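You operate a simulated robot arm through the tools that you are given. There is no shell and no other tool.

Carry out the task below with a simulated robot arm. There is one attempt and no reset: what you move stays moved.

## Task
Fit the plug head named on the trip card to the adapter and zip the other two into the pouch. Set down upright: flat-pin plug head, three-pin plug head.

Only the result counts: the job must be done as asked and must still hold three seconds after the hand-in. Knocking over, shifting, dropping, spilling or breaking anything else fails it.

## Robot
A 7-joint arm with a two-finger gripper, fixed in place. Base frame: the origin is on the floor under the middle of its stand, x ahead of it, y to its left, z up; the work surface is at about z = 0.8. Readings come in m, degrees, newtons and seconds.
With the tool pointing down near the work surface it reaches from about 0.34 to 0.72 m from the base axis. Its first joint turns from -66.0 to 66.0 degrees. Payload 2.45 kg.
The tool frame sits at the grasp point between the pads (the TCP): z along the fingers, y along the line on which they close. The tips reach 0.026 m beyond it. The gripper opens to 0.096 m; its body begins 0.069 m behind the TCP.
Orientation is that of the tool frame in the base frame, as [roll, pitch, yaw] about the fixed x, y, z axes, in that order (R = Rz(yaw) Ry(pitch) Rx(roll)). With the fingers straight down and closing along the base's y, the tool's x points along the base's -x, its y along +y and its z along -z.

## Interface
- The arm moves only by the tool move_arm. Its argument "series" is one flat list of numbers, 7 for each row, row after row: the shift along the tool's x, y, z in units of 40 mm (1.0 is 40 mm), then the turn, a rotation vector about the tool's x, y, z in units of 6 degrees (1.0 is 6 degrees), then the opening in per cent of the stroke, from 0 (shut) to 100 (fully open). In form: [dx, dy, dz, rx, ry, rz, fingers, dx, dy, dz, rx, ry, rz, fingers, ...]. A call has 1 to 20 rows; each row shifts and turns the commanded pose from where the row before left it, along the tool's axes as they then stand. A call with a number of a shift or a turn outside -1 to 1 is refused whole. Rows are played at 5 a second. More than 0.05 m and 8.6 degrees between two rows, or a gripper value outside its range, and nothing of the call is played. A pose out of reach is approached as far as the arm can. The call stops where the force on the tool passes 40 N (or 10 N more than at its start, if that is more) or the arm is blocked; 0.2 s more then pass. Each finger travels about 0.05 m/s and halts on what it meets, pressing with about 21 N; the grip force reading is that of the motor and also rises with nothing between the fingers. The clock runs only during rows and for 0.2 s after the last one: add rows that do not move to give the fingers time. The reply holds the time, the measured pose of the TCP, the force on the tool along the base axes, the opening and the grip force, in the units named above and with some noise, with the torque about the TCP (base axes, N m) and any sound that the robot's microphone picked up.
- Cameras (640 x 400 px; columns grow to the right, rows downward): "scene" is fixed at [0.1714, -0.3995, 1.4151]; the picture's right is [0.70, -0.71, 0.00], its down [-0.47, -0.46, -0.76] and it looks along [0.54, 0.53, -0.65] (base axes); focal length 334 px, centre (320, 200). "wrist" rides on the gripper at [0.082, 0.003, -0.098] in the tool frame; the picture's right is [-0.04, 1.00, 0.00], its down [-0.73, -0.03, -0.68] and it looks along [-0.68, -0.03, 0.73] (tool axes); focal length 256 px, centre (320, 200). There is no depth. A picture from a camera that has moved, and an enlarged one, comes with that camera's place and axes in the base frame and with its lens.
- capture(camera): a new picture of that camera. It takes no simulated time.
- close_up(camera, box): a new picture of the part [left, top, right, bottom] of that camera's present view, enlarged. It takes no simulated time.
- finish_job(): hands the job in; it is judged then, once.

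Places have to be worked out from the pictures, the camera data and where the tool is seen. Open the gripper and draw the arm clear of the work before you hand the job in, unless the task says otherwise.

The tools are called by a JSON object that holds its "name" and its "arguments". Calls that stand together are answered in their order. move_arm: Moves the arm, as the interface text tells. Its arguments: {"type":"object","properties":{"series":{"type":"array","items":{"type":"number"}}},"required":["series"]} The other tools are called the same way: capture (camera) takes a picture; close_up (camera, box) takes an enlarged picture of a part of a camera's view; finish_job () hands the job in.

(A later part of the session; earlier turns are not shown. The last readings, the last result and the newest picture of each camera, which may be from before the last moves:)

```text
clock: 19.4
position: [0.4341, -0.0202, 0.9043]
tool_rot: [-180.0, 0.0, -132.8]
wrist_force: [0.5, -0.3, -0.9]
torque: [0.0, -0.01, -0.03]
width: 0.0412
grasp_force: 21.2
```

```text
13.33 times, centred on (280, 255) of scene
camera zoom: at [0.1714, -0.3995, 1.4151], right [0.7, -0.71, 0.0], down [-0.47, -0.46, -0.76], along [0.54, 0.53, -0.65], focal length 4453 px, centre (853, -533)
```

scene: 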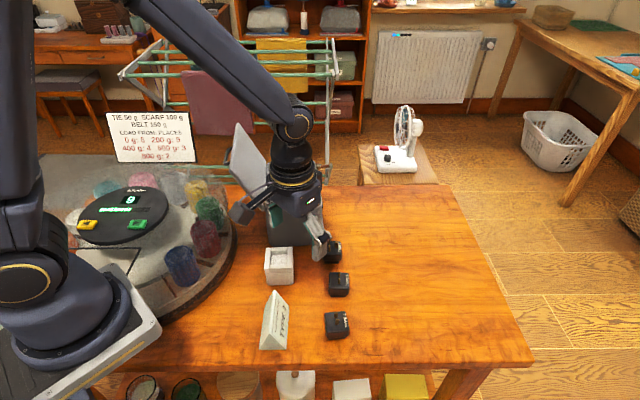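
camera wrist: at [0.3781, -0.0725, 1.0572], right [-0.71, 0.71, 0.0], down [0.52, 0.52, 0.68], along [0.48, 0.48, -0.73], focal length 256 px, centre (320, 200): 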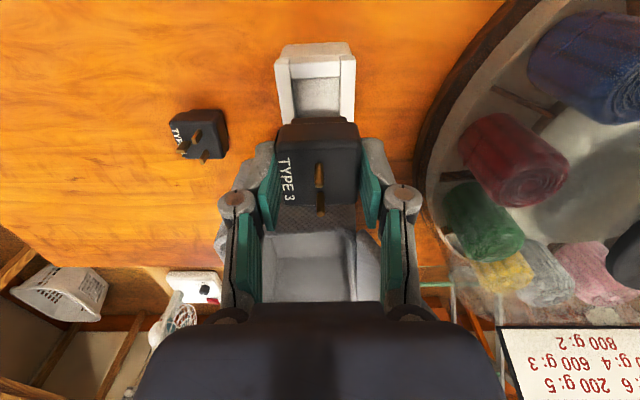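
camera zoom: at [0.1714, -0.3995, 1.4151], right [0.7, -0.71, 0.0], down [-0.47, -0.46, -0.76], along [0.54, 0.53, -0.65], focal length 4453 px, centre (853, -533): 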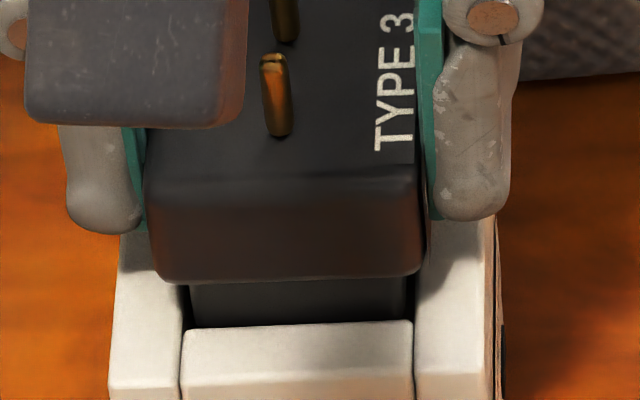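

The boss shows even gaps left and right in both views and is right at the ring's mouth with no contact force. I'll lower another 6 mm gently.

{"name": "move_arm", "arguments": {"series": [0, 0, 0.05, 0, 0, 0, 20, 0, 0, 0.05, 0, 0, 0, 20, 0, 0, 0.05, 0, 0, 0, 20, 0, 0, 0, 0, 0, 0, 20]}}

{"name": "close_up", "arguments": {"camera": "wrist", "box": [260, 60, 380, 150]}}

{"name": "close_up", "arguments": {"camera": "scene", "box": [260, 240, 300, 270]}}

```text
clock: 20.4
position: [0.4355, -0.0202, 0.8965]
tool_rot: [-179.9, 0.0, -132.8]
wrist_force: [0.2, 0.2, -1.0]
torque: [-0.01, 0.03, 0.01]
width: 0.0412
grasp_force: 21.2
```

```text
4.44 times, centred on (320, 105) of wrist
camera zoom: at [0.3777, -0.0768, 0.9958], right [-0.7, 0.71, 0.0], down [0.52, 0.52, 0.68], along [0.48, 0.48, -0.73], focal length 1138 px, centre (320, 622)
```

zoom: 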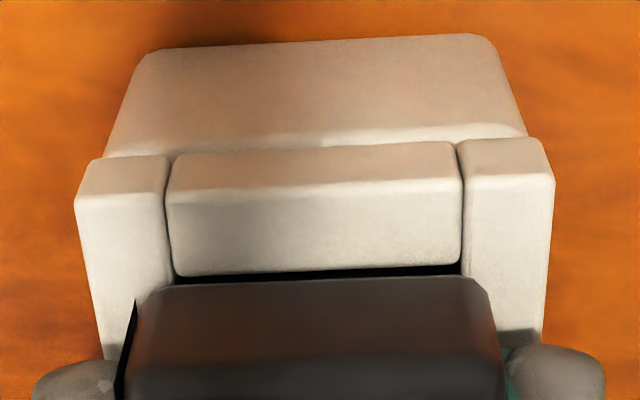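

```text
13.33 times, centred on (280, 255) of scene
camera zoom: at [0.1714, -0.3995, 1.4151], right [0.7, -0.71, 0.0], down [-0.47, -0.46, -0.76], along [0.54, 0.53, -0.65], focal length 4453 px, centre (853, -533)
```

zoom: 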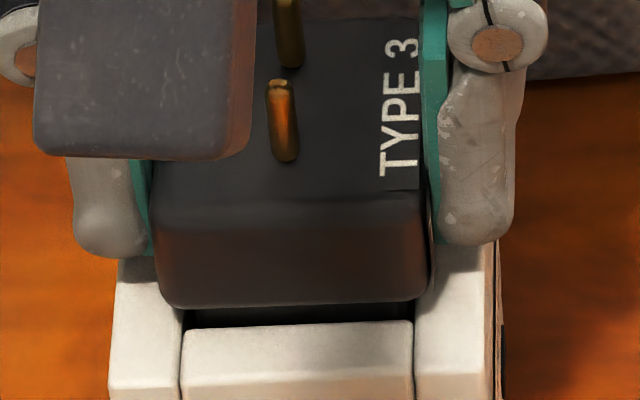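

The boss is going in freely with no side force. I continue down in 2 mm steps towards the seat.

{"name": "move_arm", "arguments": {"series": [0, 0, 0.05, 0, 0, 0, 20, 0, 0, 0.05, 0, 0, 0, 20, 0, 0, 0, 0, 0, 0, 20]}}

```text
clock: 21.2
position: [0.435, -0.0195, 0.8935]
tool_rot: [-180.0, 0.0, -132.9]
wrist_force: [0.0, -0.7, -0.7]
torque: [-0.02, 0.01, 0.01]
width: 0.0412
grasp_force: 20.9
```

Still no contact force at z≈0.8935, so I keep lowering in small steps.

{"name": "move_arm", "arguments": {"series": [0, 0, 0.05, 0, 0, 0, 20, 0, 0, 0.04, 0, 0, 0, 20, 0, 0, 0, 0, 0, 0, 20]}}

{"name": "close_up", "arguments": {"camera": "scene", "box": [260, 240, 300, 270]}}

{"name": "close_up", "arguments": {"camera": "wrist", "box": [260, 60, 380, 150]}}

```text
clock: 22.0
position: [0.4362, -0.0197, 0.8889]
tool_rot: [-179.9, 0.1, -132.9]
wrist_force: [-0.3, 0.6, 15.7]
torque: [0.04, -0.02, -0.02]
width: 0.0412
grasp_force: 21.1
```

```text
13.33 times, centred on (280, 255) of scene
camera zoom: at [0.1712, -0.3995, 1.4152], right [0.7, -0.71, 0.0], down [-0.47, -0.46, -0.76], along [0.54, 0.53, -0.65], focal length 4453 px, centre (853, -533)
```

zoom: 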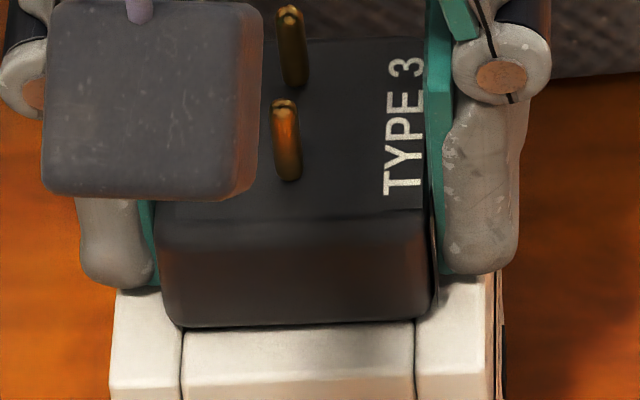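

```text
4.44 times, centred on (320, 105) of wrist
camera zoom: at [0.3777, -0.0768, 0.9883], right [-0.7, 0.71, 0.0], down [0.52, 0.52, 0.68], along [0.48, 0.48, -0.73], focal length 1138 px, centre (320, 622)
```

zoom: 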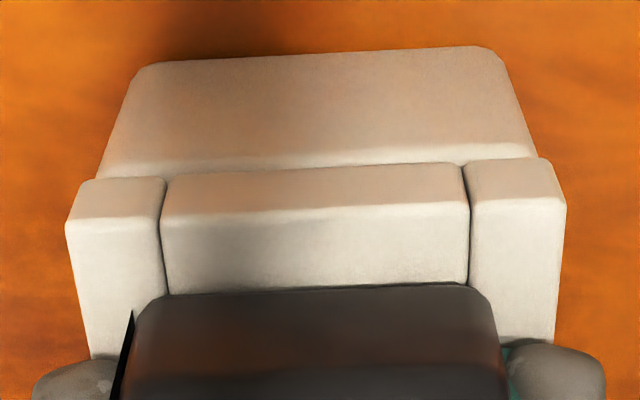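

Vertical contact of 16 N with almost no torque: the plug has reached the seat. I'll press a millimetre more to see whether it settles or clicks.

{"name": "move_arm", "arguments": {"series": [0, 0, 0.03, 0, 0, 0, 20, 0, 0, 0, 0, 0, 0, 20]}}

{"name": "close_up", "arguments": {"camera": "scene", "box": [260, 240, 300, 270]}}

```text
clock: 22.6
position: [0.4364, -0.0196, 0.8888]
tool_rot: [-180.0, 0.0, -132.8]
wrist_force: [0.6, -1.5, 15.6]
torque: [-0.05, -0.01, 0.01]
width: 0.0411
grasp_force: 20.8
```

```text
13.33 times, centred on (280, 255) of scene
camera zoom: at [0.1712, -0.3996, 1.4152], right [0.7, -0.71, 0.0], down [-0.47, -0.46, -0.76], along [0.54, 0.53, -0.65], focal length 4453 px, centre (853, -533)
```

zoom: 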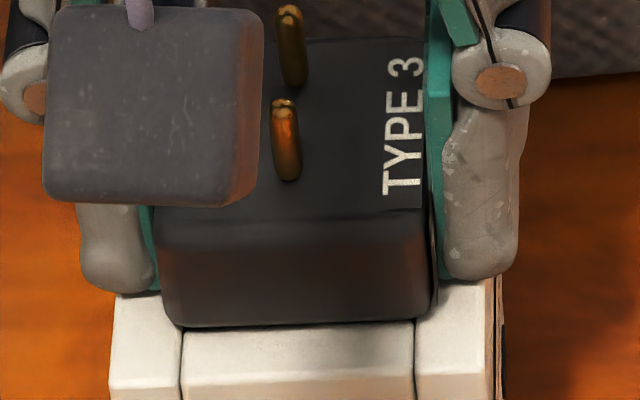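

The force stays at ~16 N because the pads slip down the plug, so it is on its seat with the body flush on the ring. I'll ease off 1 mm and open the fingers a little.

{"name": "move_arm", "arguments": {"series": [0, 0, -0.03, 0, 0, 0, 20, 0, 0, 0, 0, 0, 0, 20, 0, 0, 0, 0, 0, 0, 50, 0, 0, 0, 0, 0, 0, 60, 0, 0, 0, 0, 0, 0, 60]}}

{"name": "close_up", "arguments": {"camera": "scene", "box": [260, 240, 300, 270]}}

{"name": "capture", "arguments": {"camera": "wrist"}}

```text
clock: 23.8
position: [0.4359, -0.0196, 0.8898]
tool_rot: [180.0, 0.1, -132.9]
wrist_force: [-0.3, 0.2, 0.2]
torque: [0.02, 0.01, -0.05]
width: 0.0578
grasp_force: 0.0
```

```text
13.33 times, centred on (280, 255) of scene
camera zoom: at [0.1714, -0.3995, 1.4151], right [0.7, -0.71, 0.0], down [-0.47, -0.46, -0.76], along [0.54, 0.53, -0.65], focal length 4453 px, centre (853, -533)
```

zoom: 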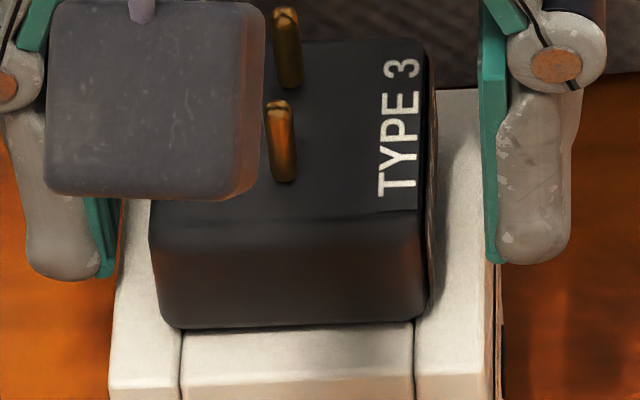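

```text
taken
camera wrist: at [0.3781, -0.0767, 0.988], right [-0.7, 0.71, 0.0], down [0.52, 0.52, 0.68], along [0.48, 0.48, -0.73], focal length 256 px, centre (320, 200)
```

wrist: 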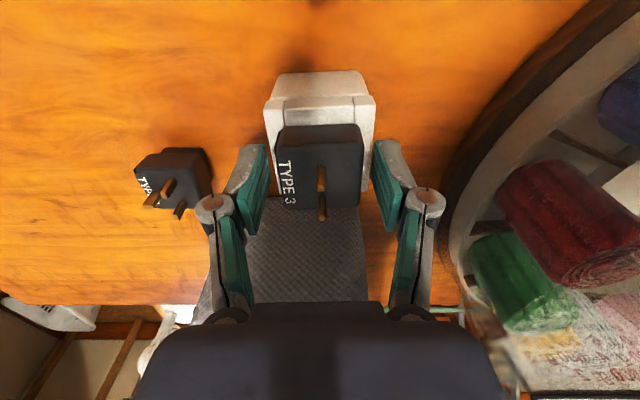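

Released; the plug stays put on the adapter. I'll rise straight up and inspect the fit from above.

{"name": "move_arm", "arguments": {"series": [0, 0, -0.5, 0, 0, 0, 60, 0, 0, -1, 0, 0, 0, 60, 0, 0, -1, 0, 0, 0, 60, 0, 0, 0, 0, 0, 0, 60]}}

{"name": "close_up", "arguments": {"camera": "wrist", "box": [260, 50, 380, 160]}}

{"name": "close_up", "arguments": {"camera": "scene", "box": [250, 230, 310, 290]}}

{"name": "capture", "arguments": {"camera": "wrist"}}

```text
clock: 24.8
position: [0.4355, -0.0195, 0.9888]
tool_rot: [180.0, 0.0, -132.9]
wrist_force: [-0.6, 0.8, 0.0]
torque: [0.01, 0.01, 0.0]
width: 0.0575
grasp_force: 0.1
```

```text
3.64 times, centred on (320, 105) of wrist
camera zoom: at [0.3776, -0.0772, 1.0872], right [-0.7, 0.71, 0.0], down [0.52, 0.52, 0.68], along [0.48, 0.48, -0.73], focal length 931 px, centre (320, 546)
```

zoom: 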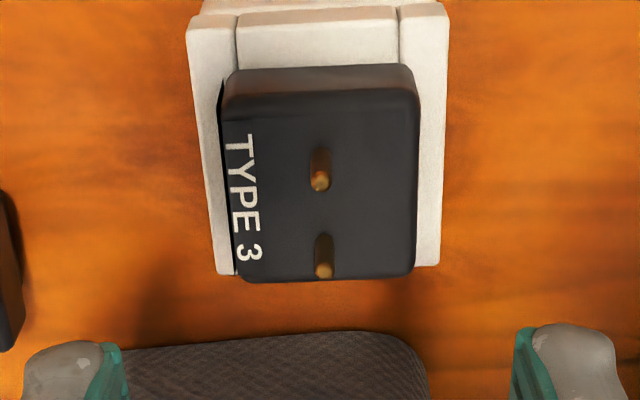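

```text
6.67 times, centred on (280, 260) of scene
camera zoom: at [0.1714, -0.3995, 1.4151], right [0.7, -0.71, 0.0], down [-0.47, -0.46, -0.76], along [0.54, 0.53, -0.65], focal length 2227 px, centre (587, -200)
```

zoom: 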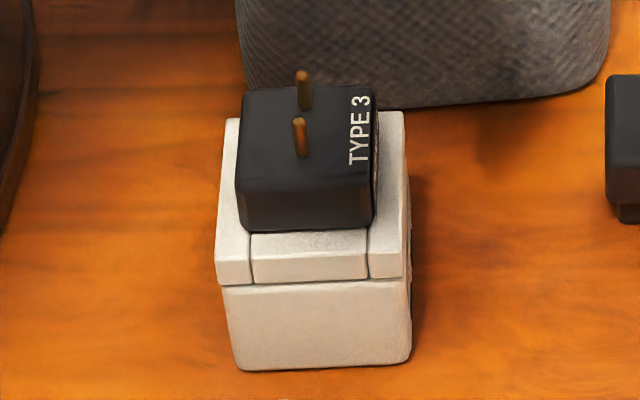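

```text
taken
camera wrist: at [0.3776, -0.0772, 1.0872], right [-0.7, 0.71, 0.0], down [0.52, 0.52, 0.68], along [0.48, 0.48, -0.73], focal length 256 px, centre (320, 200)
```

wrist: 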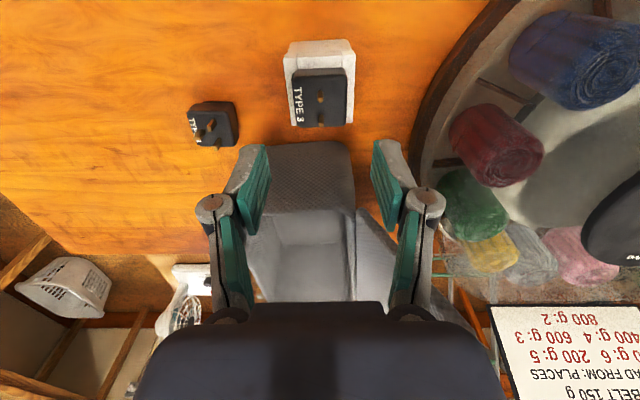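

Type 3 sits square and flush in the adapter. Next are Types 1 and 2; I'll measure Type 1 and the pouch from this viewpoint.

{"name": "close_up", "arguments": {"camera": "wrist", "box": [170, 80, 260, 165]}}

{"name": "close_up", "arguments": {"camera": "scene", "box": [310, 230, 360, 270]}}

{"name": "close_up", "arguments": {"camera": "scene", "box": [220, 110, 340, 250]}}

```text
4.71 times, centred on (215, 122) of wrist
camera zoom: at [0.3776, -0.0772, 1.0872], right [-0.7, 0.71, 0.0], down [0.52, 0.52, 0.68], along [0.48, 0.48, -0.73], focal length 1205 px, centre (814, 565)
```

zoom: 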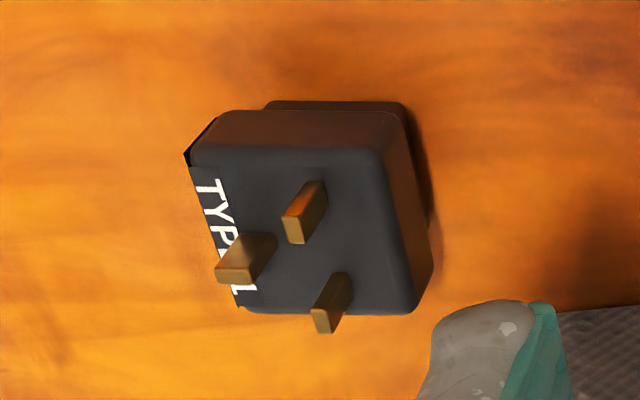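

```text
10.00 times, centred on (335, 250) of scene
camera zoom: at [0.1714, -0.3995, 1.4151], right [0.7, -0.71, 0.0], down [-0.47, -0.46, -0.76], along [0.54, 0.53, -0.65], focal length 3340 px, centre (170, -300)
```

zoom: 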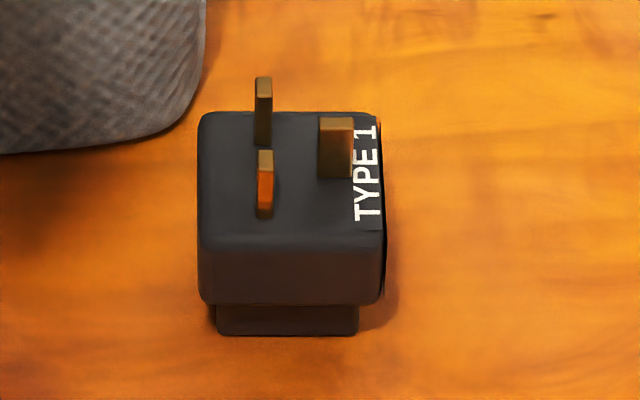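

```text
2.86 times, centred on (280, 180) of scene
camera zoom: at [0.1714, -0.3995, 1.4151], right [0.7, -0.71, 0.0], down [-0.47, -0.46, -0.76], along [0.54, 0.53, -0.65], focal length 954 px, centre (434, 257)
```

zoom: 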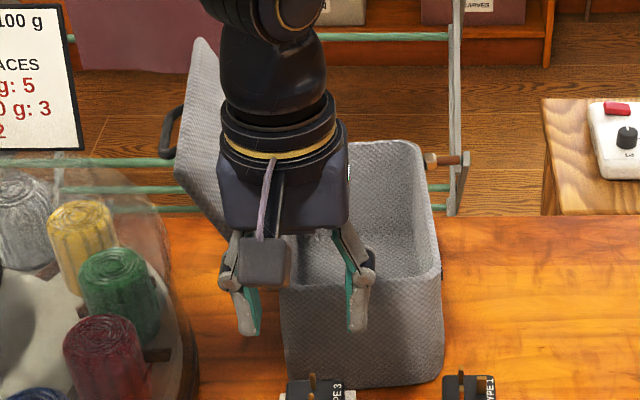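

Type 1 works out to centre ≈(0.5515, −0.066), yaw ≈43°. I move above it with the fingers open and verify.

{"name": "move_arm", "arguments": {"series": [-0.28, -0.727, 0, 0, 0, 0, 80, -0.28, -0.727, 0, 0, 0, 0, 80, -0.28, -0.727, 0, 0, 0, 0, 80, -0.28, -0.727, 0.3, 0, 0, 0, 80, 0, 0, 0.4, 0, 0, 0.6, 80, 0, 0, 0, 0, 0, 0, 80]}}

{"name": "close_up", "arguments": {"camera": "wrist", "box": [260, 60, 380, 160]}}

{"name": "capture", "arguments": {"camera": "wrist"}}

```text
clock: 26.2
position: [0.5506, -0.0658, 0.9615]
tool_rot: [180.0, 0.0, -136.5]
wrist_force: [0.2, 0.3, 1.1]
torque: [0.03, 0.01, 0.02]
width: 0.0766
grasp_force: 0.1
```

```text
4.00 times, centred on (320, 110) of wrist
camera zoom: at [0.4895, -0.1192, 1.0596], right [-0.66, 0.75, 0.0], down [0.55, 0.48, 0.68], along [0.51, 0.45, -0.73], focal length 1024 px, centre (320, 560)
```

zoom: 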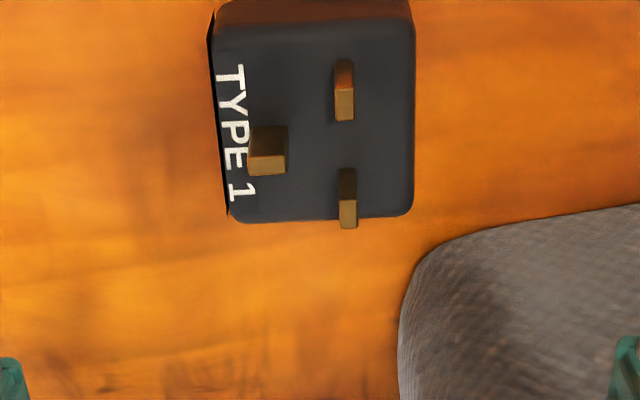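

```text
taken
camera wrist: at [0.4895, -0.1192, 1.0596], right [-0.66, 0.75, 0.0], down [0.55, 0.48, 0.68], along [0.51, 0.45, -0.73], focal length 256 px, centre (320, 200)
```

wrist: 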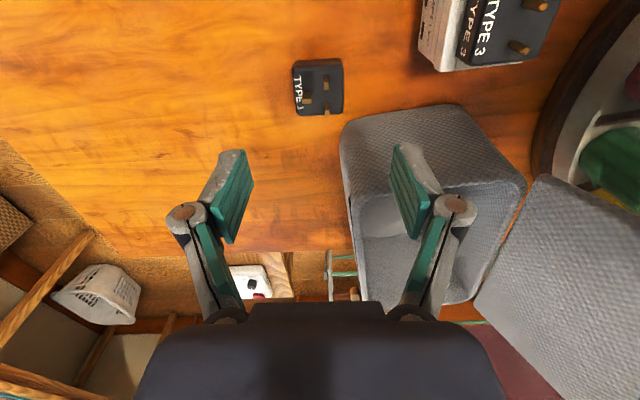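

Type 1 lies within about 1 mm of the tool axis and squared to it. I nudge, descend to z≈0.847 and grip.

{"name": "move_arm", "arguments": {"series": [0.027, -0.015, 1, 0, 0, 0, 80, 0, 0, 1, 0, 0, 0, 80, 0, 0, 0.6, 0, 0, 0, 80, 0, 0, 0.26, 0, 0, 0, 80, 0, 0, 0, 0, 0, 0, 40, 0, 0, 0, 0, 0, 0, 20, 0, 0, 0, 0, 0, 0, 20, 0, 0, 0, 0, 0, 0, 20, 0, 0, 0, 0, 0, 0, 20]}}

{"name": "capture", "arguments": {"camera": "wrist"}}

{"name": "close_up", "arguments": {"camera": "scene", "box": [270, 200, 370, 280]}}

```text
clock: 28.2
position: [0.5519, -0.0669, 0.8475]
tool_rot: [180.0, 0.0, -136.5]
wrist_force: [-0.5, -0.2, -1.2]
torque: [0.0, 0.01, -0.01]
width: 0.0413
grasp_force: 21.1
```

```text
taken
camera wrist: at [0.4904, -0.1202, 0.9456], right [-0.66, 0.75, 0.0], down [0.55, 0.48, 0.68], along [0.51, 0.45, -0.73], focal length 256 px, centre (320, 200)
```

wrist: 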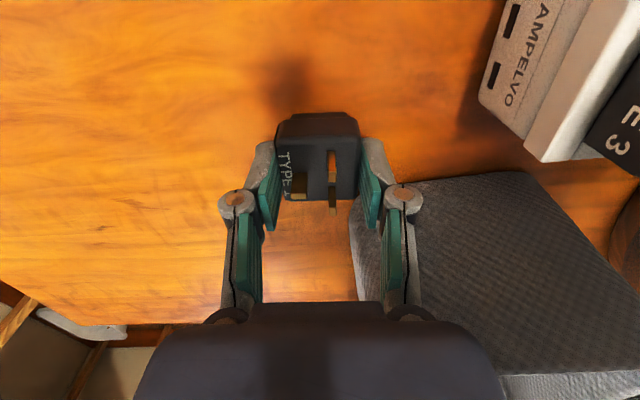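

```text
5.00 times, centred on (320, 240) of scene
camera zoom: at [0.1714, -0.3995, 1.4151], right [0.7, -0.71, 0.0], down [-0.47, -0.46, -0.76], along [0.54, 0.53, -0.65], focal length 1670 px, centre (320, 0)
```

zoom: 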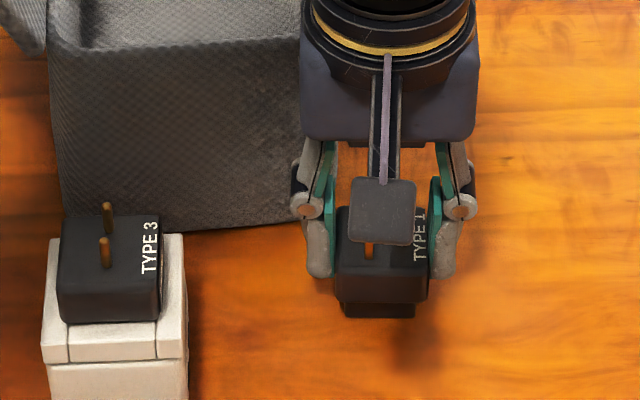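

Gripped Type 1 (41 mm, 21 N). I lift well above the pouch rim, then travel to over the pouch's far half for a look before lowering.

{"name": "move_arm", "arguments": {"series": [0, 0, -0.5, 0, 0, 0, 20, 0, 0, -1, 0, 0, 0, 20, 0, 0, -1, 0, 0, 0, 20, 0, 0, -1, 0, 0, 0, 20, 0, 0, -1, 0, 0, 0, 20, -0.6, 0.34, 0, 0, 0, 0, 20, -0.914, 0.514, 0, 0, 0, 0, 20, -0.914, 0.514, 0, 0, 0, 0, 20, -0.914, 0.514, 0, 0, 0, 0, 20, -0.6, 0.34, 0, 0, 0, -0.9, 20, 0, 0, 0, 0, 0, 0, 20]}}

{"name": "capture", "arguments": {"camera": "wrist"}}

{"name": "capture", "arguments": {"camera": "scene"}}

{"name": "close_up", "arguments": {"camera": "wrist", "box": [220, 0, 460, 150]}}

```text
clock: 30.6
position: [0.6065, 0.1051, 1.0284]
tool_rot: [-180.0, 0.0, -131.0]
wrist_force: [0.4, -0.6, 0.2]
torque: [-0.02, 0.01, 0.0]
width: 0.0412
grasp_force: 20.6
```

```text
taken
camera wrist: at [0.5505, 0.0465, 1.1269], right [-0.73, 0.69, 0.0], down [0.5, 0.53, 0.68], along [0.47, 0.49, -0.73], focal length 256 px, centre (320, 200)
```

wrist: 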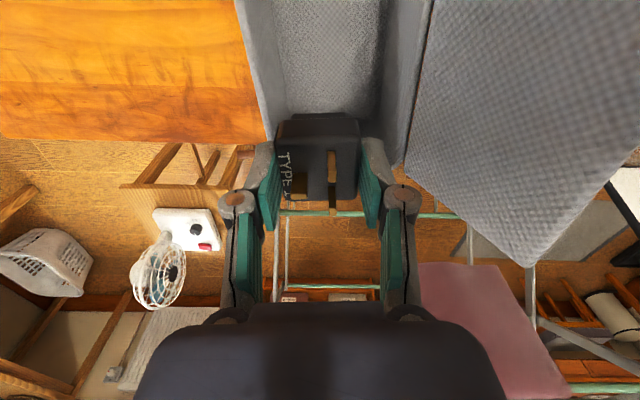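

```text
taken
```

scene: 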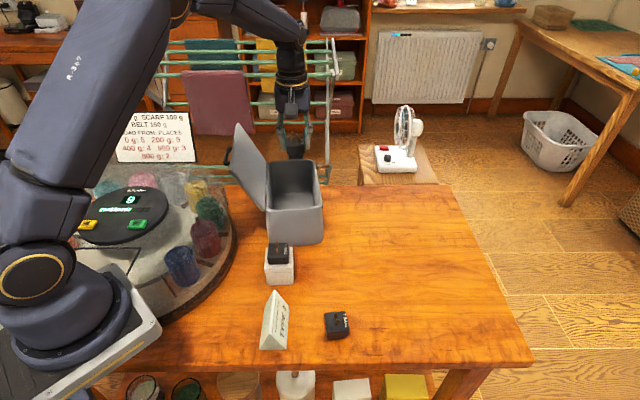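

```text
2.67 times, centred on (340, 75) of wrist
camera zoom: at [0.5505, 0.0465, 1.1269], right [-0.73, 0.69, 0.0], down [0.5, 0.53, 0.68], along [0.47, 0.49, -0.73], focal length 683 px, centre (267, 533)
```

zoom: 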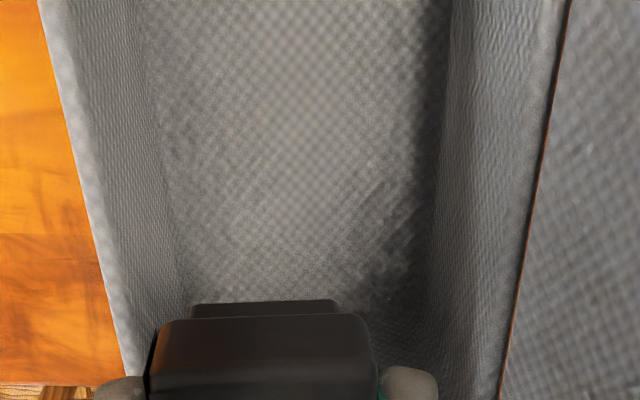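

Seen from above, the pouch's side walls run parallel to the tool, and its centre line is about 12.5 mm to tool +y. I shift there and a bit further toward the far half, then lower partway into the pouch.

{"name": "move_arm", "arguments": {"series": [-0.65, 0.31, 0, 0, 0, 0, 20, 0, 0, 0, 0, 0, 0, 20, 0, 0, 0.8, 0, 0, 0, 20, 0, 0, 0.8, 0, 0, 0, 20, 0, 0, 0.6, 0, 0, 0, 20, 0, 0, 0, 0, 0, 0, 20]}}

{"name": "capture", "arguments": {"camera": "wrist"}}

{"name": "close_up", "arguments": {"camera": "scene", "box": [220, 90, 360, 220]}}

```text
clock: 32.0
position: [0.6133, 0.1339, 0.9396]
tool_rot: [180.0, 0.0, -131.1]
wrist_force: [0.4, 0.3, -0.7]
torque: [0.01, 0.03, 0.0]
width: 0.041
grasp_force: 20.8
```

```text
taken
camera wrist: at [0.5579, 0.0752, 1.0382], right [-0.73, 0.69, 0.0], down [0.5, 0.53, 0.68], along [0.47, 0.49, -0.73], focal length 256 px, centre (320, 200)
```

wrist: 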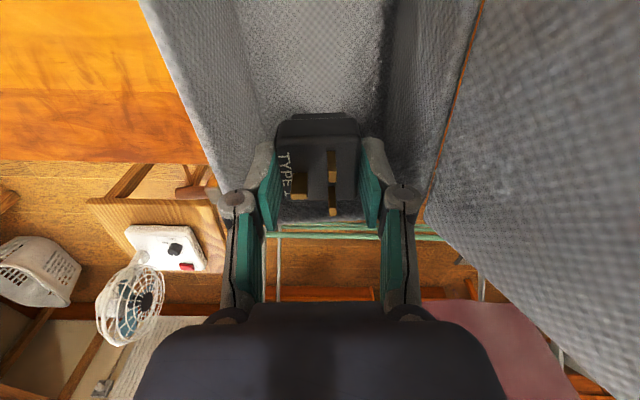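

```text
3.08 times, centred on (290, 155) of scene
camera zoom: at [0.1714, -0.3995, 1.4151], right [0.7, -0.71, 0.0], down [-0.47, -0.46, -0.76], along [0.54, 0.53, -0.65], focal length 1028 px, centre (412, 338)
```

zoom: 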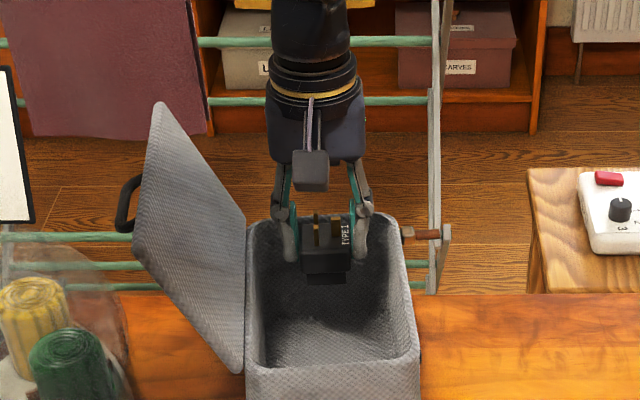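

The plug is centred between the side walls. I continue down to about 1 cm above the pouch floor.

{"name": "move_arm", "arguments": {"series": [0, 0, 0.6, 0, 0, 0, 20, 0, 0, 0.6, 0, 0, 0, 20, 0, 0, 0.4, 0, 0, 0, 20, 0, 0, 0.3, 0, 0, 0, 20, 0, 0, 0, 0, 0, 0, 20]}}

{"name": "close_up", "arguments": {"camera": "scene", "box": [240, 130, 340, 210]}}

{"name": "capture", "arguments": {"camera": "wrist"}}

```text
clock: 33.2
position: [0.6122, 0.1333, 0.8637]
tool_rot: [-179.9, 0.0, -131.0]
wrist_force: [0.1, -0.4, 0.3]
torque: [0.0, -0.03, -0.01]
width: 0.041
grasp_force: 20.6
```

```text
5.00 times, centred on (290, 170) of scene
camera zoom: at [0.1714, -0.3995, 1.4151], right [0.7, -0.71, 0.0], down [-0.47, -0.46, -0.76], along [0.54, 0.53, -0.65], focal length 1670 px, centre (470, 350)
```

zoom: 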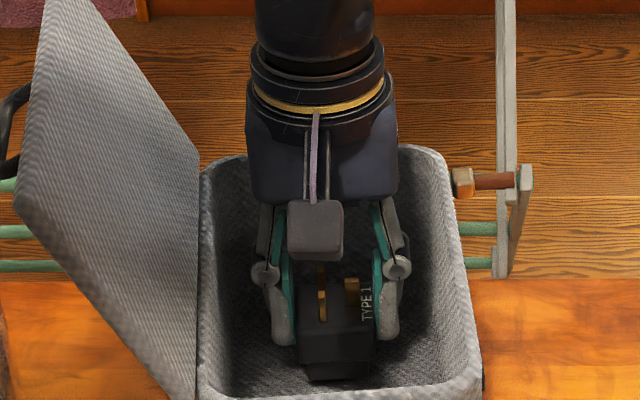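

```text
taken
camera wrist: at [0.5562, 0.0738, 0.9611], right [-0.73, 0.69, 0.0], down [0.5, 0.53, 0.68], along [0.47, 0.49, -0.73], focal length 256 px, centre (320, 200)
```

wrist: 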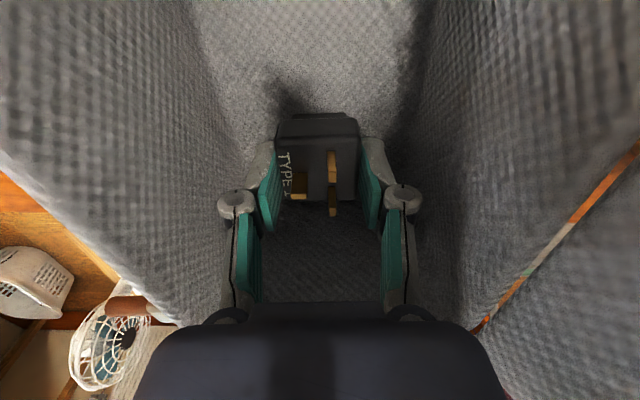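

Well placed with clearance on all sides. Now I lower in small steps, feeling for the floor.

{"name": "move_arm", "arguments": {"series": [0, 0, 0.07, 0, 0, 0, 20, 0, 0, 0.07, 0, 0, 0, 20, 0, 0, 0.07, 0, 0, 0, 20, 0, 0, 0, 0, 0, 0, 20]}}

```text
clock: 34.2
position: [0.6119, 0.1346, 0.8547]
tool_rot: [180.0, -0.1, -131.1]
wrist_force: [-1.3, 0.1, 1.9]
torque: [0.01, 0.03, 0.0]
width: 0.0411
grasp_force: 21.6
```

{"name": "move_arm", "arguments": {"series": [0, 0, 0.04, 0, 0, 0, 20, 0, 0, 0, 0, 0, 0, 20]}}

```text
clock: 34.8
position: [0.6128, 0.1333, 0.8537]
tool_rot: [180.0, 0.1, -131.1]
wrist_force: [-6.2, -1.2, 14.1]
torque: [0.02, 0.21, -0.02]
width: 0.041
grasp_force: 20.8
```

Floor contact felt (14 N up, a little sideways). I ease off about 1 mm and open the fingers gently, leaving enough clearance to the walls.

{"name": "move_arm", "arguments": {"series": [0, 0, -0.03, 0, 0, 0, 20, 0, 0, 0, 0, 0, 0, 20, 0, 0, 0, 0, 0, 0, 47, 0, 0, 0, 0, 0, 0, 54, 0, 0, 0, 0, 0, 0, 54]}}

{"name": "capture", "arguments": {"camera": "wrist"}}

{"name": "close_up", "arguments": {"camera": "scene", "box": [240, 130, 340, 210]}}

```text
clock: 36.0
position: [0.6125, 0.1338, 0.8548]
tool_rot: [180.0, 0.0, -131.1]
wrist_force: [0.6, -0.5, 0.3]
torque: [-0.01, -0.04, -0.03]
width: 0.0518
grasp_force: 0.0
```

```text
taken
camera wrist: at [0.5568, 0.0751, 0.9531], right [-0.73, 0.69, 0.0], down [0.5, 0.53, 0.68], along [0.47, 0.49, -0.73], focal length 256 px, centre (320, 200)
```

wrist: 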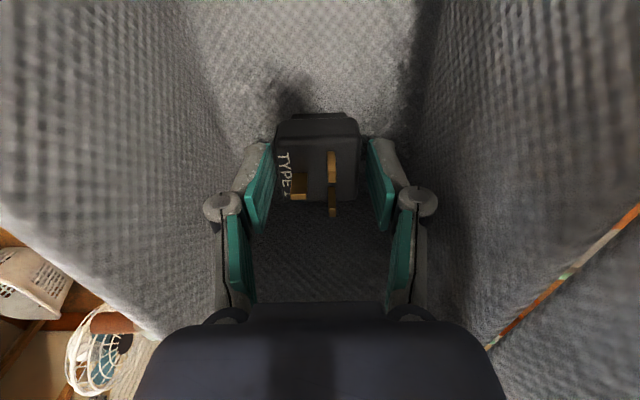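

```text
5.00 times, centred on (290, 170) of scene
camera zoom: at [0.1714, -0.3995, 1.4151], right [0.7, -0.71, 0.0], down [-0.47, -0.46, -0.76], along [0.54, 0.53, -0.65], focal length 1670 px, centre (470, 350)
```

zoom: 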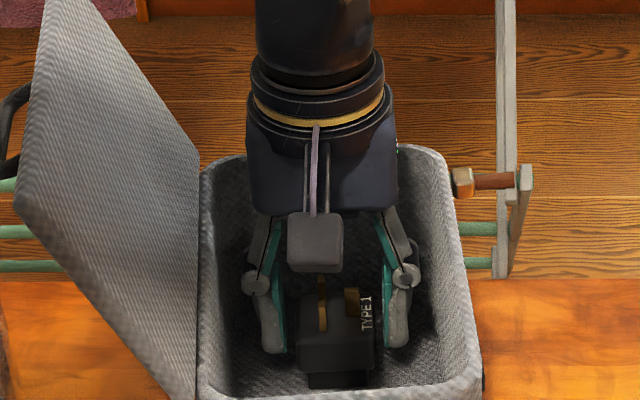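

Type 1 stands upright on the pouch floor, free of the fingers. I go straight up and out of the pouch.

{"name": "move_arm", "arguments": {"series": [0, 0, -0.4, 0, 0, 0, 54, 0, 0, -0.8, 0, 0, 0, 54, 0, 0, -1, 0, 0, 0, 54, 0, 0, -1, 0, 0, 0, 54, 0, 0, -1, 0, 0, 0, 54, 0, 0, 0, 0, 0, 0, 54]}}

{"name": "close_up", "arguments": {"camera": "scene", "box": [240, 130, 340, 250]}}

{"name": "capture", "arguments": {"camera": "wrist"}}

{"name": "close_up", "arguments": {"camera": "scene", "box": [315, 305, 365, 345]}}

```text
clock: 37.4
position: [0.6108, 0.1334, 1.0213]
tool_rot: [-180.0, -0.1, -131.1]
wrist_force: [0.2, 0.4, -0.3]
torque: [-0.02, 0.01, 0.01]
width: 0.0518
grasp_force: 0.0
```

```text
3.33 times, centred on (290, 190) of scene
camera zoom: at [0.1714, -0.3995, 1.4151], right [0.7, -0.71, 0.0], down [-0.47, -0.46, -0.76], along [0.54, 0.53, -0.65], focal length 1113 px, centre (420, 233)
```

zoom: 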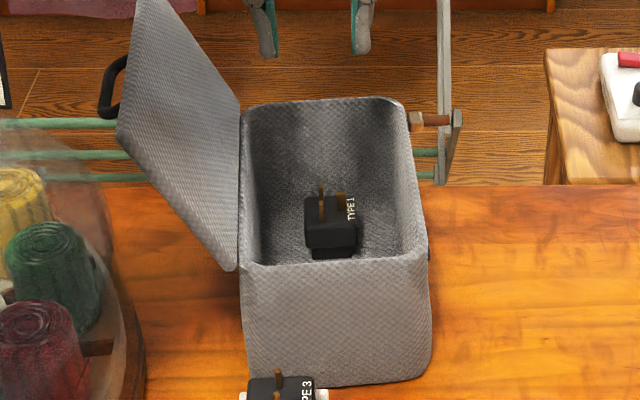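

```text
taken
camera wrist: at [0.5545, 0.0754, 1.1193], right [-0.73, 0.69, 0.0], down [0.5, 0.53, 0.68], along [0.47, 0.49, -0.73], focal length 256 px, centre (320, 200)
```

wrist: 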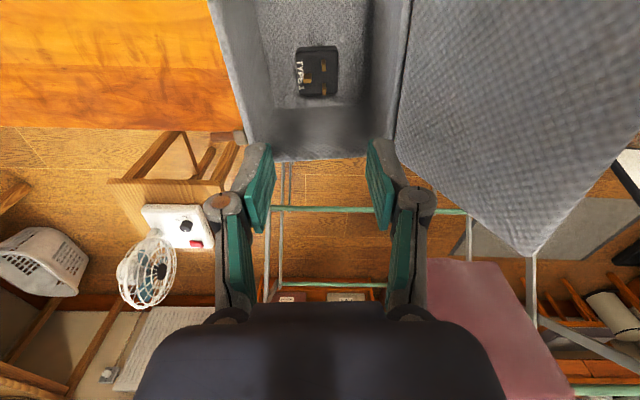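

```text
10.00 times, centred on (340, 325) of scene
camera zoom: at [0.1714, -0.3995, 1.4151], right [0.7, -0.71, 0.0], down [-0.47, -0.46, -0.76], along [0.54, 0.53, -0.65], focal length 3340 px, centre (120, -1050)
```

zoom: 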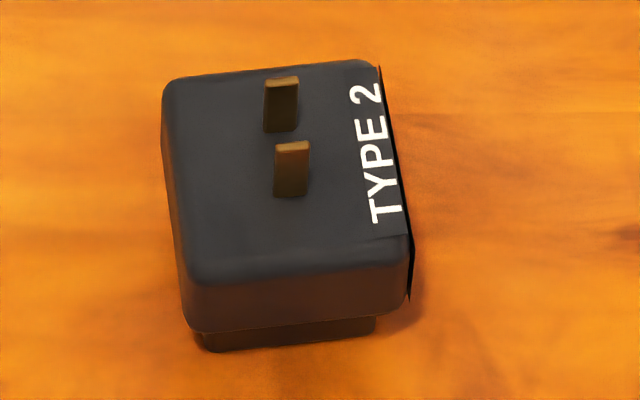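

Type 1 is upright inside the pouch. Type 2 measures to about (0.4235, −0.196), yaw ≈50°; I travel there at safe height with moderately open fingers (the card is ~2.5 cm off the left finger).

{"name": "move_arm", "arguments": {"series": [0.6, -0.12, 0, 0, 0, 0, 70, 0.96, -0.194, 0, 0, 0, 0, 70, 0.96, -0.194, 0, 0, 0, 0, 70, 0.96, -0.194, 0, 0, 0, 0, 70, 0.96, -0.194, 0, 0, 0, 0, 70, 0.96, -0.194, 0, 0, 0, 0, 70, 0.96, -0.194, 0, 0, 0, 0, 70, 0.96, -0.194, 0, 0, 0, 0, 70, 0.96, -0.194, 0, 0, 0, 0, 70, 0.96, -0.194, 0, 0, 0, 0, 70, 0.06, -0.006, 0.7, 0, 0, -0.18, 70, 0, 0, 0.7, 0, 0, 0, 70, 0, 0, 0, 0, 0, 0, 70]}}

{"name": "capture", "arguments": {"camera": "wrist"}}

{"name": "close_up", "arguments": {"camera": "wrist", "box": [260, 60, 380, 160]}}

```text
clock: 40.2
position: [0.4249, -0.1958, 0.966]
tool_rot: [-180.0, 0.0, -130.1]
wrist_force: [0.5, -0.1, 1.0]
torque: [-0.01, 0.02, 0.02]
width: 0.0671
grasp_force: 0.0
```

```text
taken
camera wrist: at [0.3698, -0.2566, 1.0642], right [-0.74, 0.67, 0.0], down [0.49, 0.54, 0.68], along [0.46, 0.5, -0.73], focal length 256 px, centre (320, 200)
```

wrist: 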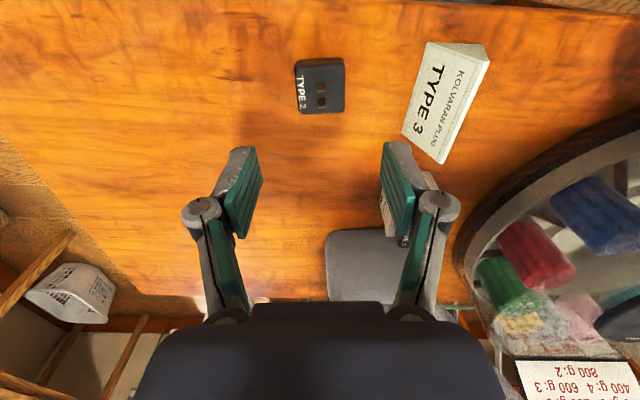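

```text
4.00 times, centred on (320, 110) of wrist
camera zoom: at [0.3698, -0.2566, 1.0642], right [-0.74, 0.67, 0.0], down [0.49, 0.54, 0.68], along [0.46, 0.5, -0.73], focal length 1024 px, centre (320, 560)
```

zoom: 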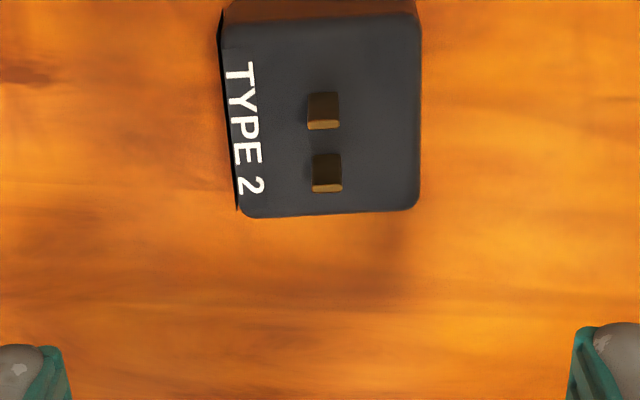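

Type 2 is within 1 mm of the tool axis and well squared. I descend and grip.

{"name": "move_arm", "arguments": {"series": [0.01, 0.025, 1, 0, 0, 0, 70, 0, 0, 1, 0, 0, 0, 70, 0, 0, 0.6, 0, 0, 0, 70, 0, 0, 0.36, 0, 0, 0, 70, 0, 0, 0, 0, 0, 0, 40, 0, 0, 0, 0, 0, 0, 20, 0, 0, 0, 0, 0, 0, 20, 0, 0, 0, 0, 0, 0, 20]}}

{"name": "close_up", "arguments": {"camera": "scene", "box": [260, 260, 380, 350]}}

{"name": "capture", "arguments": {"camera": "wrist"}}

```text
clock: 42.0
position: [0.4229, -0.1962, 0.8466]
tool_rot: [-180.0, 0.0, -130.0]
wrist_force: [-0.6, 0.0, 0.1]
torque: [-0.05, -0.01, -0.01]
width: 0.0413
grasp_force: 21.0
```

```text
4.44 times, centred on (320, 305) of scene
camera zoom: at [0.1714, -0.3995, 1.4151], right [0.7, -0.71, 0.0], down [-0.47, -0.46, -0.76], along [0.54, 0.53, -0.65], focal length 1484 px, centre (320, -267)
```

zoom: 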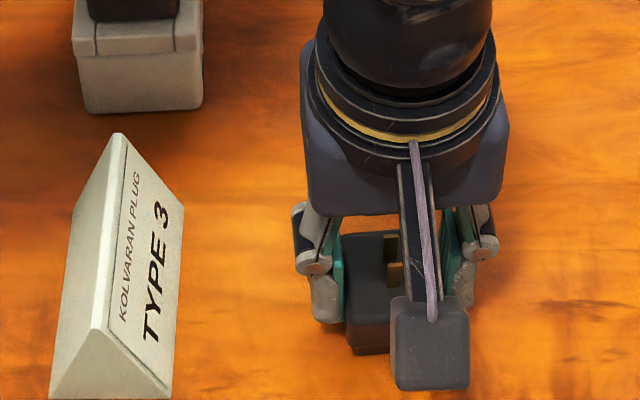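

```text
taken
camera wrist: at [0.3685, -0.2553, 0.9459], right [-0.74, 0.67, 0.0], down [0.49, 0.54, 0.68], along [0.46, 0.5, -0.73], focal length 256 px, centre (320, 200)
```

wrist: 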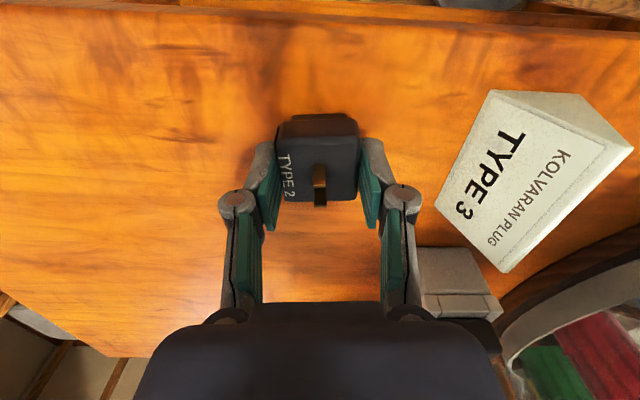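

Gripped Type 2. I lift to about z=1.03 and carry it over the near half of the pouch.

{"name": "move_arm", "arguments": {"series": [0, 0, -0.5, 0, 0, 0, 20, 0, 0, -1, 0, 0, 0, 20, 0, 0, -1, 0, 0, 0, 20, 0, 0, -1, 0, 0, 0, 20, 0, 0, -1, 0, 0, 0, 20, -0.48, 0.107, -0.1, 0, 0, 0, 20, -0.935, 0.214, 0, 0, 0, 0, 20, -0.935, 0.214, 0, 0, 0, 0, 20, -0.935, 0.214, 0, 0, 0, 0, 20, -0.935, 0.214, 0, 0, 0, 0, 20, -0.935, 0.214, 0, 0, 0, 0, 20, -0.935, 0.214, 0, 0, 0, 0, 20, -0.935, 0.214, 0, 0, 0, 0, 20, -0.455, 0.107, 0, 0, 0, 0.17, 20, 0, 0, 0, 0, 0, 0, 20]}}

{"name": "capture", "arguments": {"camera": "wrist"}}

{"name": "close_up", "arguments": {"camera": "scene", "box": [220, 110, 360, 250]}}

```text
clock: 45.2
position: [0.5625, 0.0806, 1.033]
tool_rot: [180.0, 0.1, -130.9]
wrist_force: [-0.8, 0.5, -0.9]
torque: [-0.01, 0.02, -0.03]
width: 0.0413
grasp_force: 21.0
```

```text
taken
camera wrist: at [0.5059, 0.0209, 1.1313], right [-0.73, 0.69, 0.0], down [0.5, 0.53, 0.68], along [0.47, 0.49, -0.73], focal length 256 px, centre (320, 200)
```

wrist: 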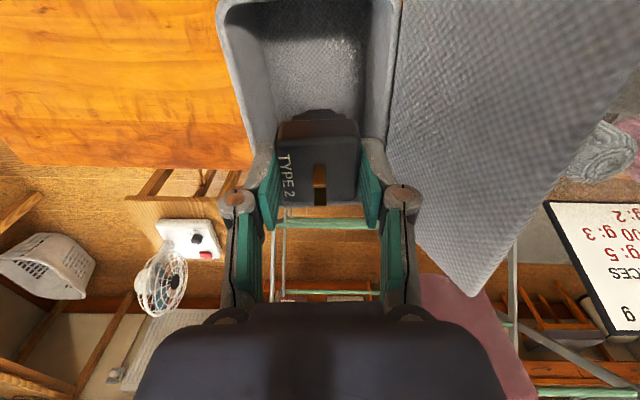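

```text
2.86 times, centred on (290, 180) of scene
camera zoom: at [0.1714, -0.3995, 1.4151], right [0.7, -0.71, 0.0], down [-0.47, -0.46, -0.76], along [0.54, 0.53, -0.65], focal length 954 px, centre (406, 257)
```

zoom: 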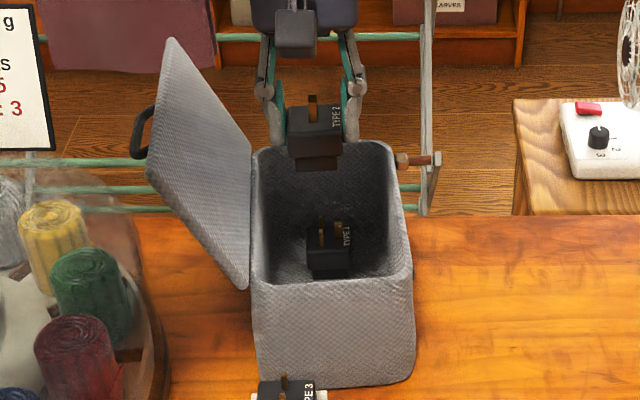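

Near inner wall is ~58 mm ahead of the tool axis and the centre line is 4 mm to tool −y. I correct that and lower into the pouch, pausing above the floor.

{"name": "move_arm", "arguments": {"series": [0, -0.1, 0, 0, 0, 0, 20, 0, 0, 0.8, 0, 0, 0, 20, 0, 0, 0.8, 0, 0, 0, 20, 0, 0, 0.7, 0, 0, 0, 20, 0, 0, 0, 0, 0, 0, 20]}}

{"name": "capture", "arguments": {"camera": "wrist"}}

{"name": "close_up", "arguments": {"camera": "scene", "box": [220, 110, 360, 250]}}

```text
clock: 46.4
position: [0.5653, 0.0753, 0.9392]
tool_rot: [-180.0, 0.0, -131.0]
wrist_force: [-0.5, -0.3, -0.7]
torque: [0.02, -0.03, -0.03]
width: 0.0412
grasp_force: 21.4
```

```text
taken
camera wrist: at [0.5101, 0.0155, 1.0376], right [-0.73, 0.69, 0.0], down [0.5, 0.53, 0.68], along [0.47, 0.49, -0.73], focal length 256 px, centre (320, 200)
```

wrist: 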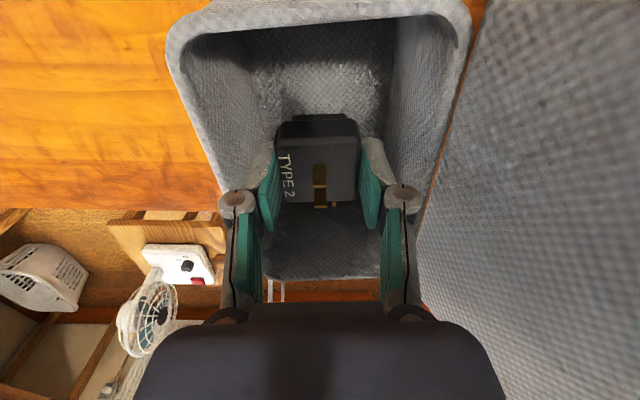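

```text
2.86 times, centred on (290, 180) of scene
camera zoom: at [0.1714, -0.3995, 1.4151], right [0.7, -0.71, 0.0], down [-0.47, -0.46, -0.76], along [0.54, 0.53, -0.65], focal length 954 px, centre (406, 257)
```

zoom: 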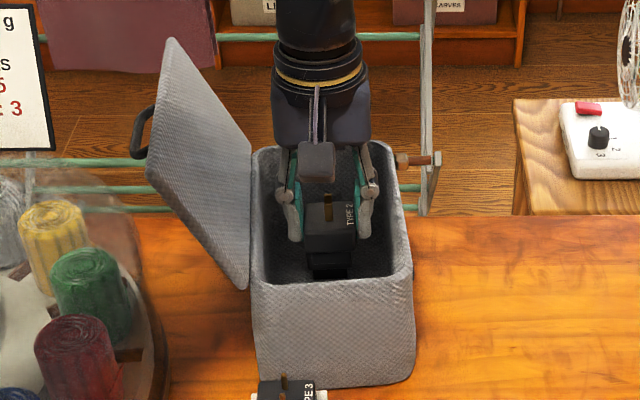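

Well centred between the walls with Type 1 ahead. Down to about 1 cm above the floor.

{"name": "move_arm", "arguments": {"series": [0, 0, 0.6, 0, 0, 0, 20, 0, 0, 0.6, 0, 0, 0, 20, 0, 0, 0.4, 0, 0, 0, 20, 0, 0, 0.28, 0, 0, 0, 20, 0, 0, 0, 0, 0, 0, 20]}}

{"name": "capture", "arguments": {"camera": "wrist"}}

{"name": "close_up", "arguments": {"camera": "scene", "box": [240, 130, 340, 230]}}

```text
clock: 47.6
position: [0.5667, 0.0745, 0.8653]
tool_rot: [-179.9, 0.0, -131.0]
wrist_force: [0.3, -1.4, -0.3]
torque: [0.0, -0.02, 0.01]
width: 0.0411
grasp_force: 21.2
```

```text
taken
camera wrist: at [0.511, 0.0159, 0.9625], right [-0.73, 0.69, 0.0], down [0.5, 0.53, 0.68], along [0.47, 0.49, -0.73], focal length 256 px, centre (320, 200)
```

wrist: 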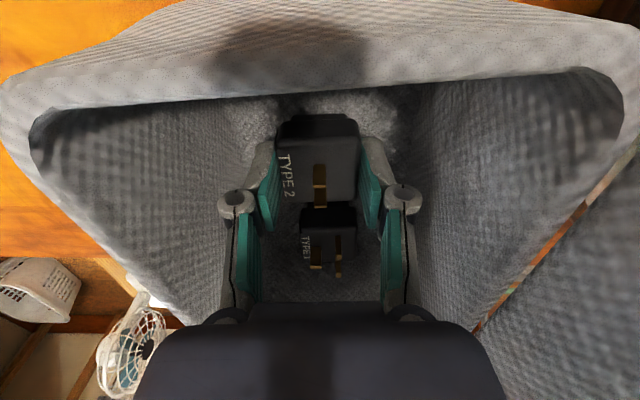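

```text
4.00 times, centred on (290, 180) of scene
camera zoom: at [0.1714, -0.3995, 1.4151], right [0.7, -0.71, 0.0], down [-0.47, -0.46, -0.76], along [0.54, 0.53, -0.65], focal length 1336 px, centre (440, 280)
```

zoom: 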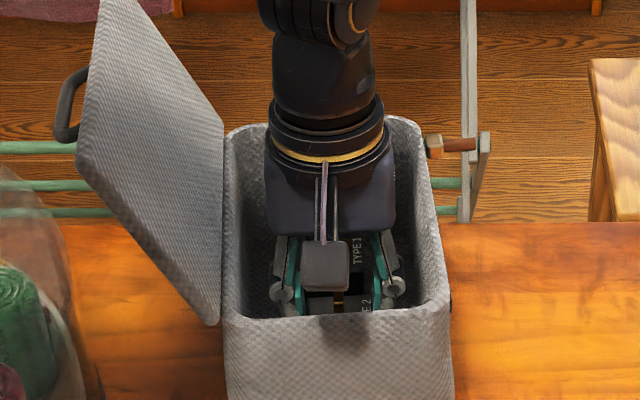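

Both plugs are visible and clear of each other. Feeling for the floor now in small steps.

{"name": "move_arm", "arguments": {"series": [0, 0, 0.07, 0, 0, 0, 20, 0, 0, 0.07, 0, 0, 0, 20, 0, 0, 0.07, 0, 0, 0, 20, 0, 0, 0, 0, 0, 0, 20]}}

```text
clock: 48.6
position: [0.5663, 0.0754, 0.8572]
tool_rot: [-180.0, 0.0, -130.9]
wrist_force: [0.6, 0.0, -0.7]
torque: [-0.03, 0.0, 0.0]
width: 0.0409
grasp_force: 21.2
```

{"name": "move_arm", "arguments": {"series": [0, 0, 0.05, 0, 0, 0, 20, 0, 0, 0.03, 0, 0, 0, 20, 0, 0, 0, 0, 0, 0, 20]}}

```text
clock: 49.4
position: [0.567, 0.0757, 0.854]
tool_rot: [-179.9, 0.0, -131.0]
wrist_force: [-2.8, -0.8, 15.2]
torque: [-0.05, 0.08, 0.02]
width: 0.0412
grasp_force: 20.5
```

Floor contact (15 N). I ease off, open the fingers a little and check that the plug stands by itself.

{"name": "move_arm", "arguments": {"series": [0, 0, -0.03, 0, 0, 0, 20, 0, 0, 0, 0, 0, 0, 20, 0, 0, 0, 0, 0, 0, 47, 0, 0, 0, 0, 0, 0, 54, 0, 0, 0, 0, 0, 0, 54]}}

{"name": "capture", "arguments": {"camera": "wrist"}}

```text
clock: 50.6
position: [0.5668, 0.0756, 0.8541]
tool_rot: [179.9, -0.1, -131.0]
wrist_force: [-0.8, 0.5, 0.6]
torque: [-0.01, 0.01, 0.0]
width: 0.0516
grasp_force: 0.1
```

```text
taken
camera wrist: at [0.5103, 0.0164, 0.9531], right [-0.73, 0.69, 0.0], down [0.5, 0.53, 0.68], along [0.47, 0.49, -0.73], focal length 256 px, centre (320, 200)
```

wrist: 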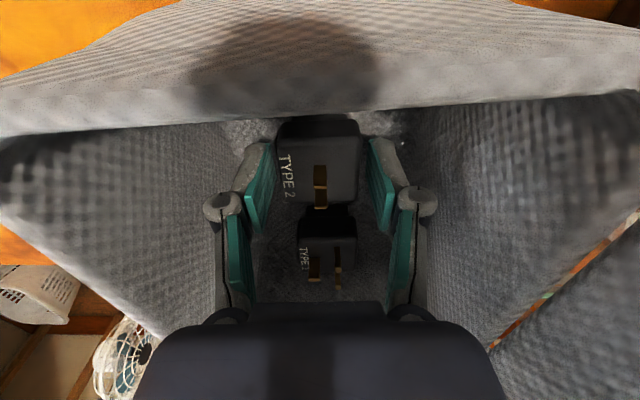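

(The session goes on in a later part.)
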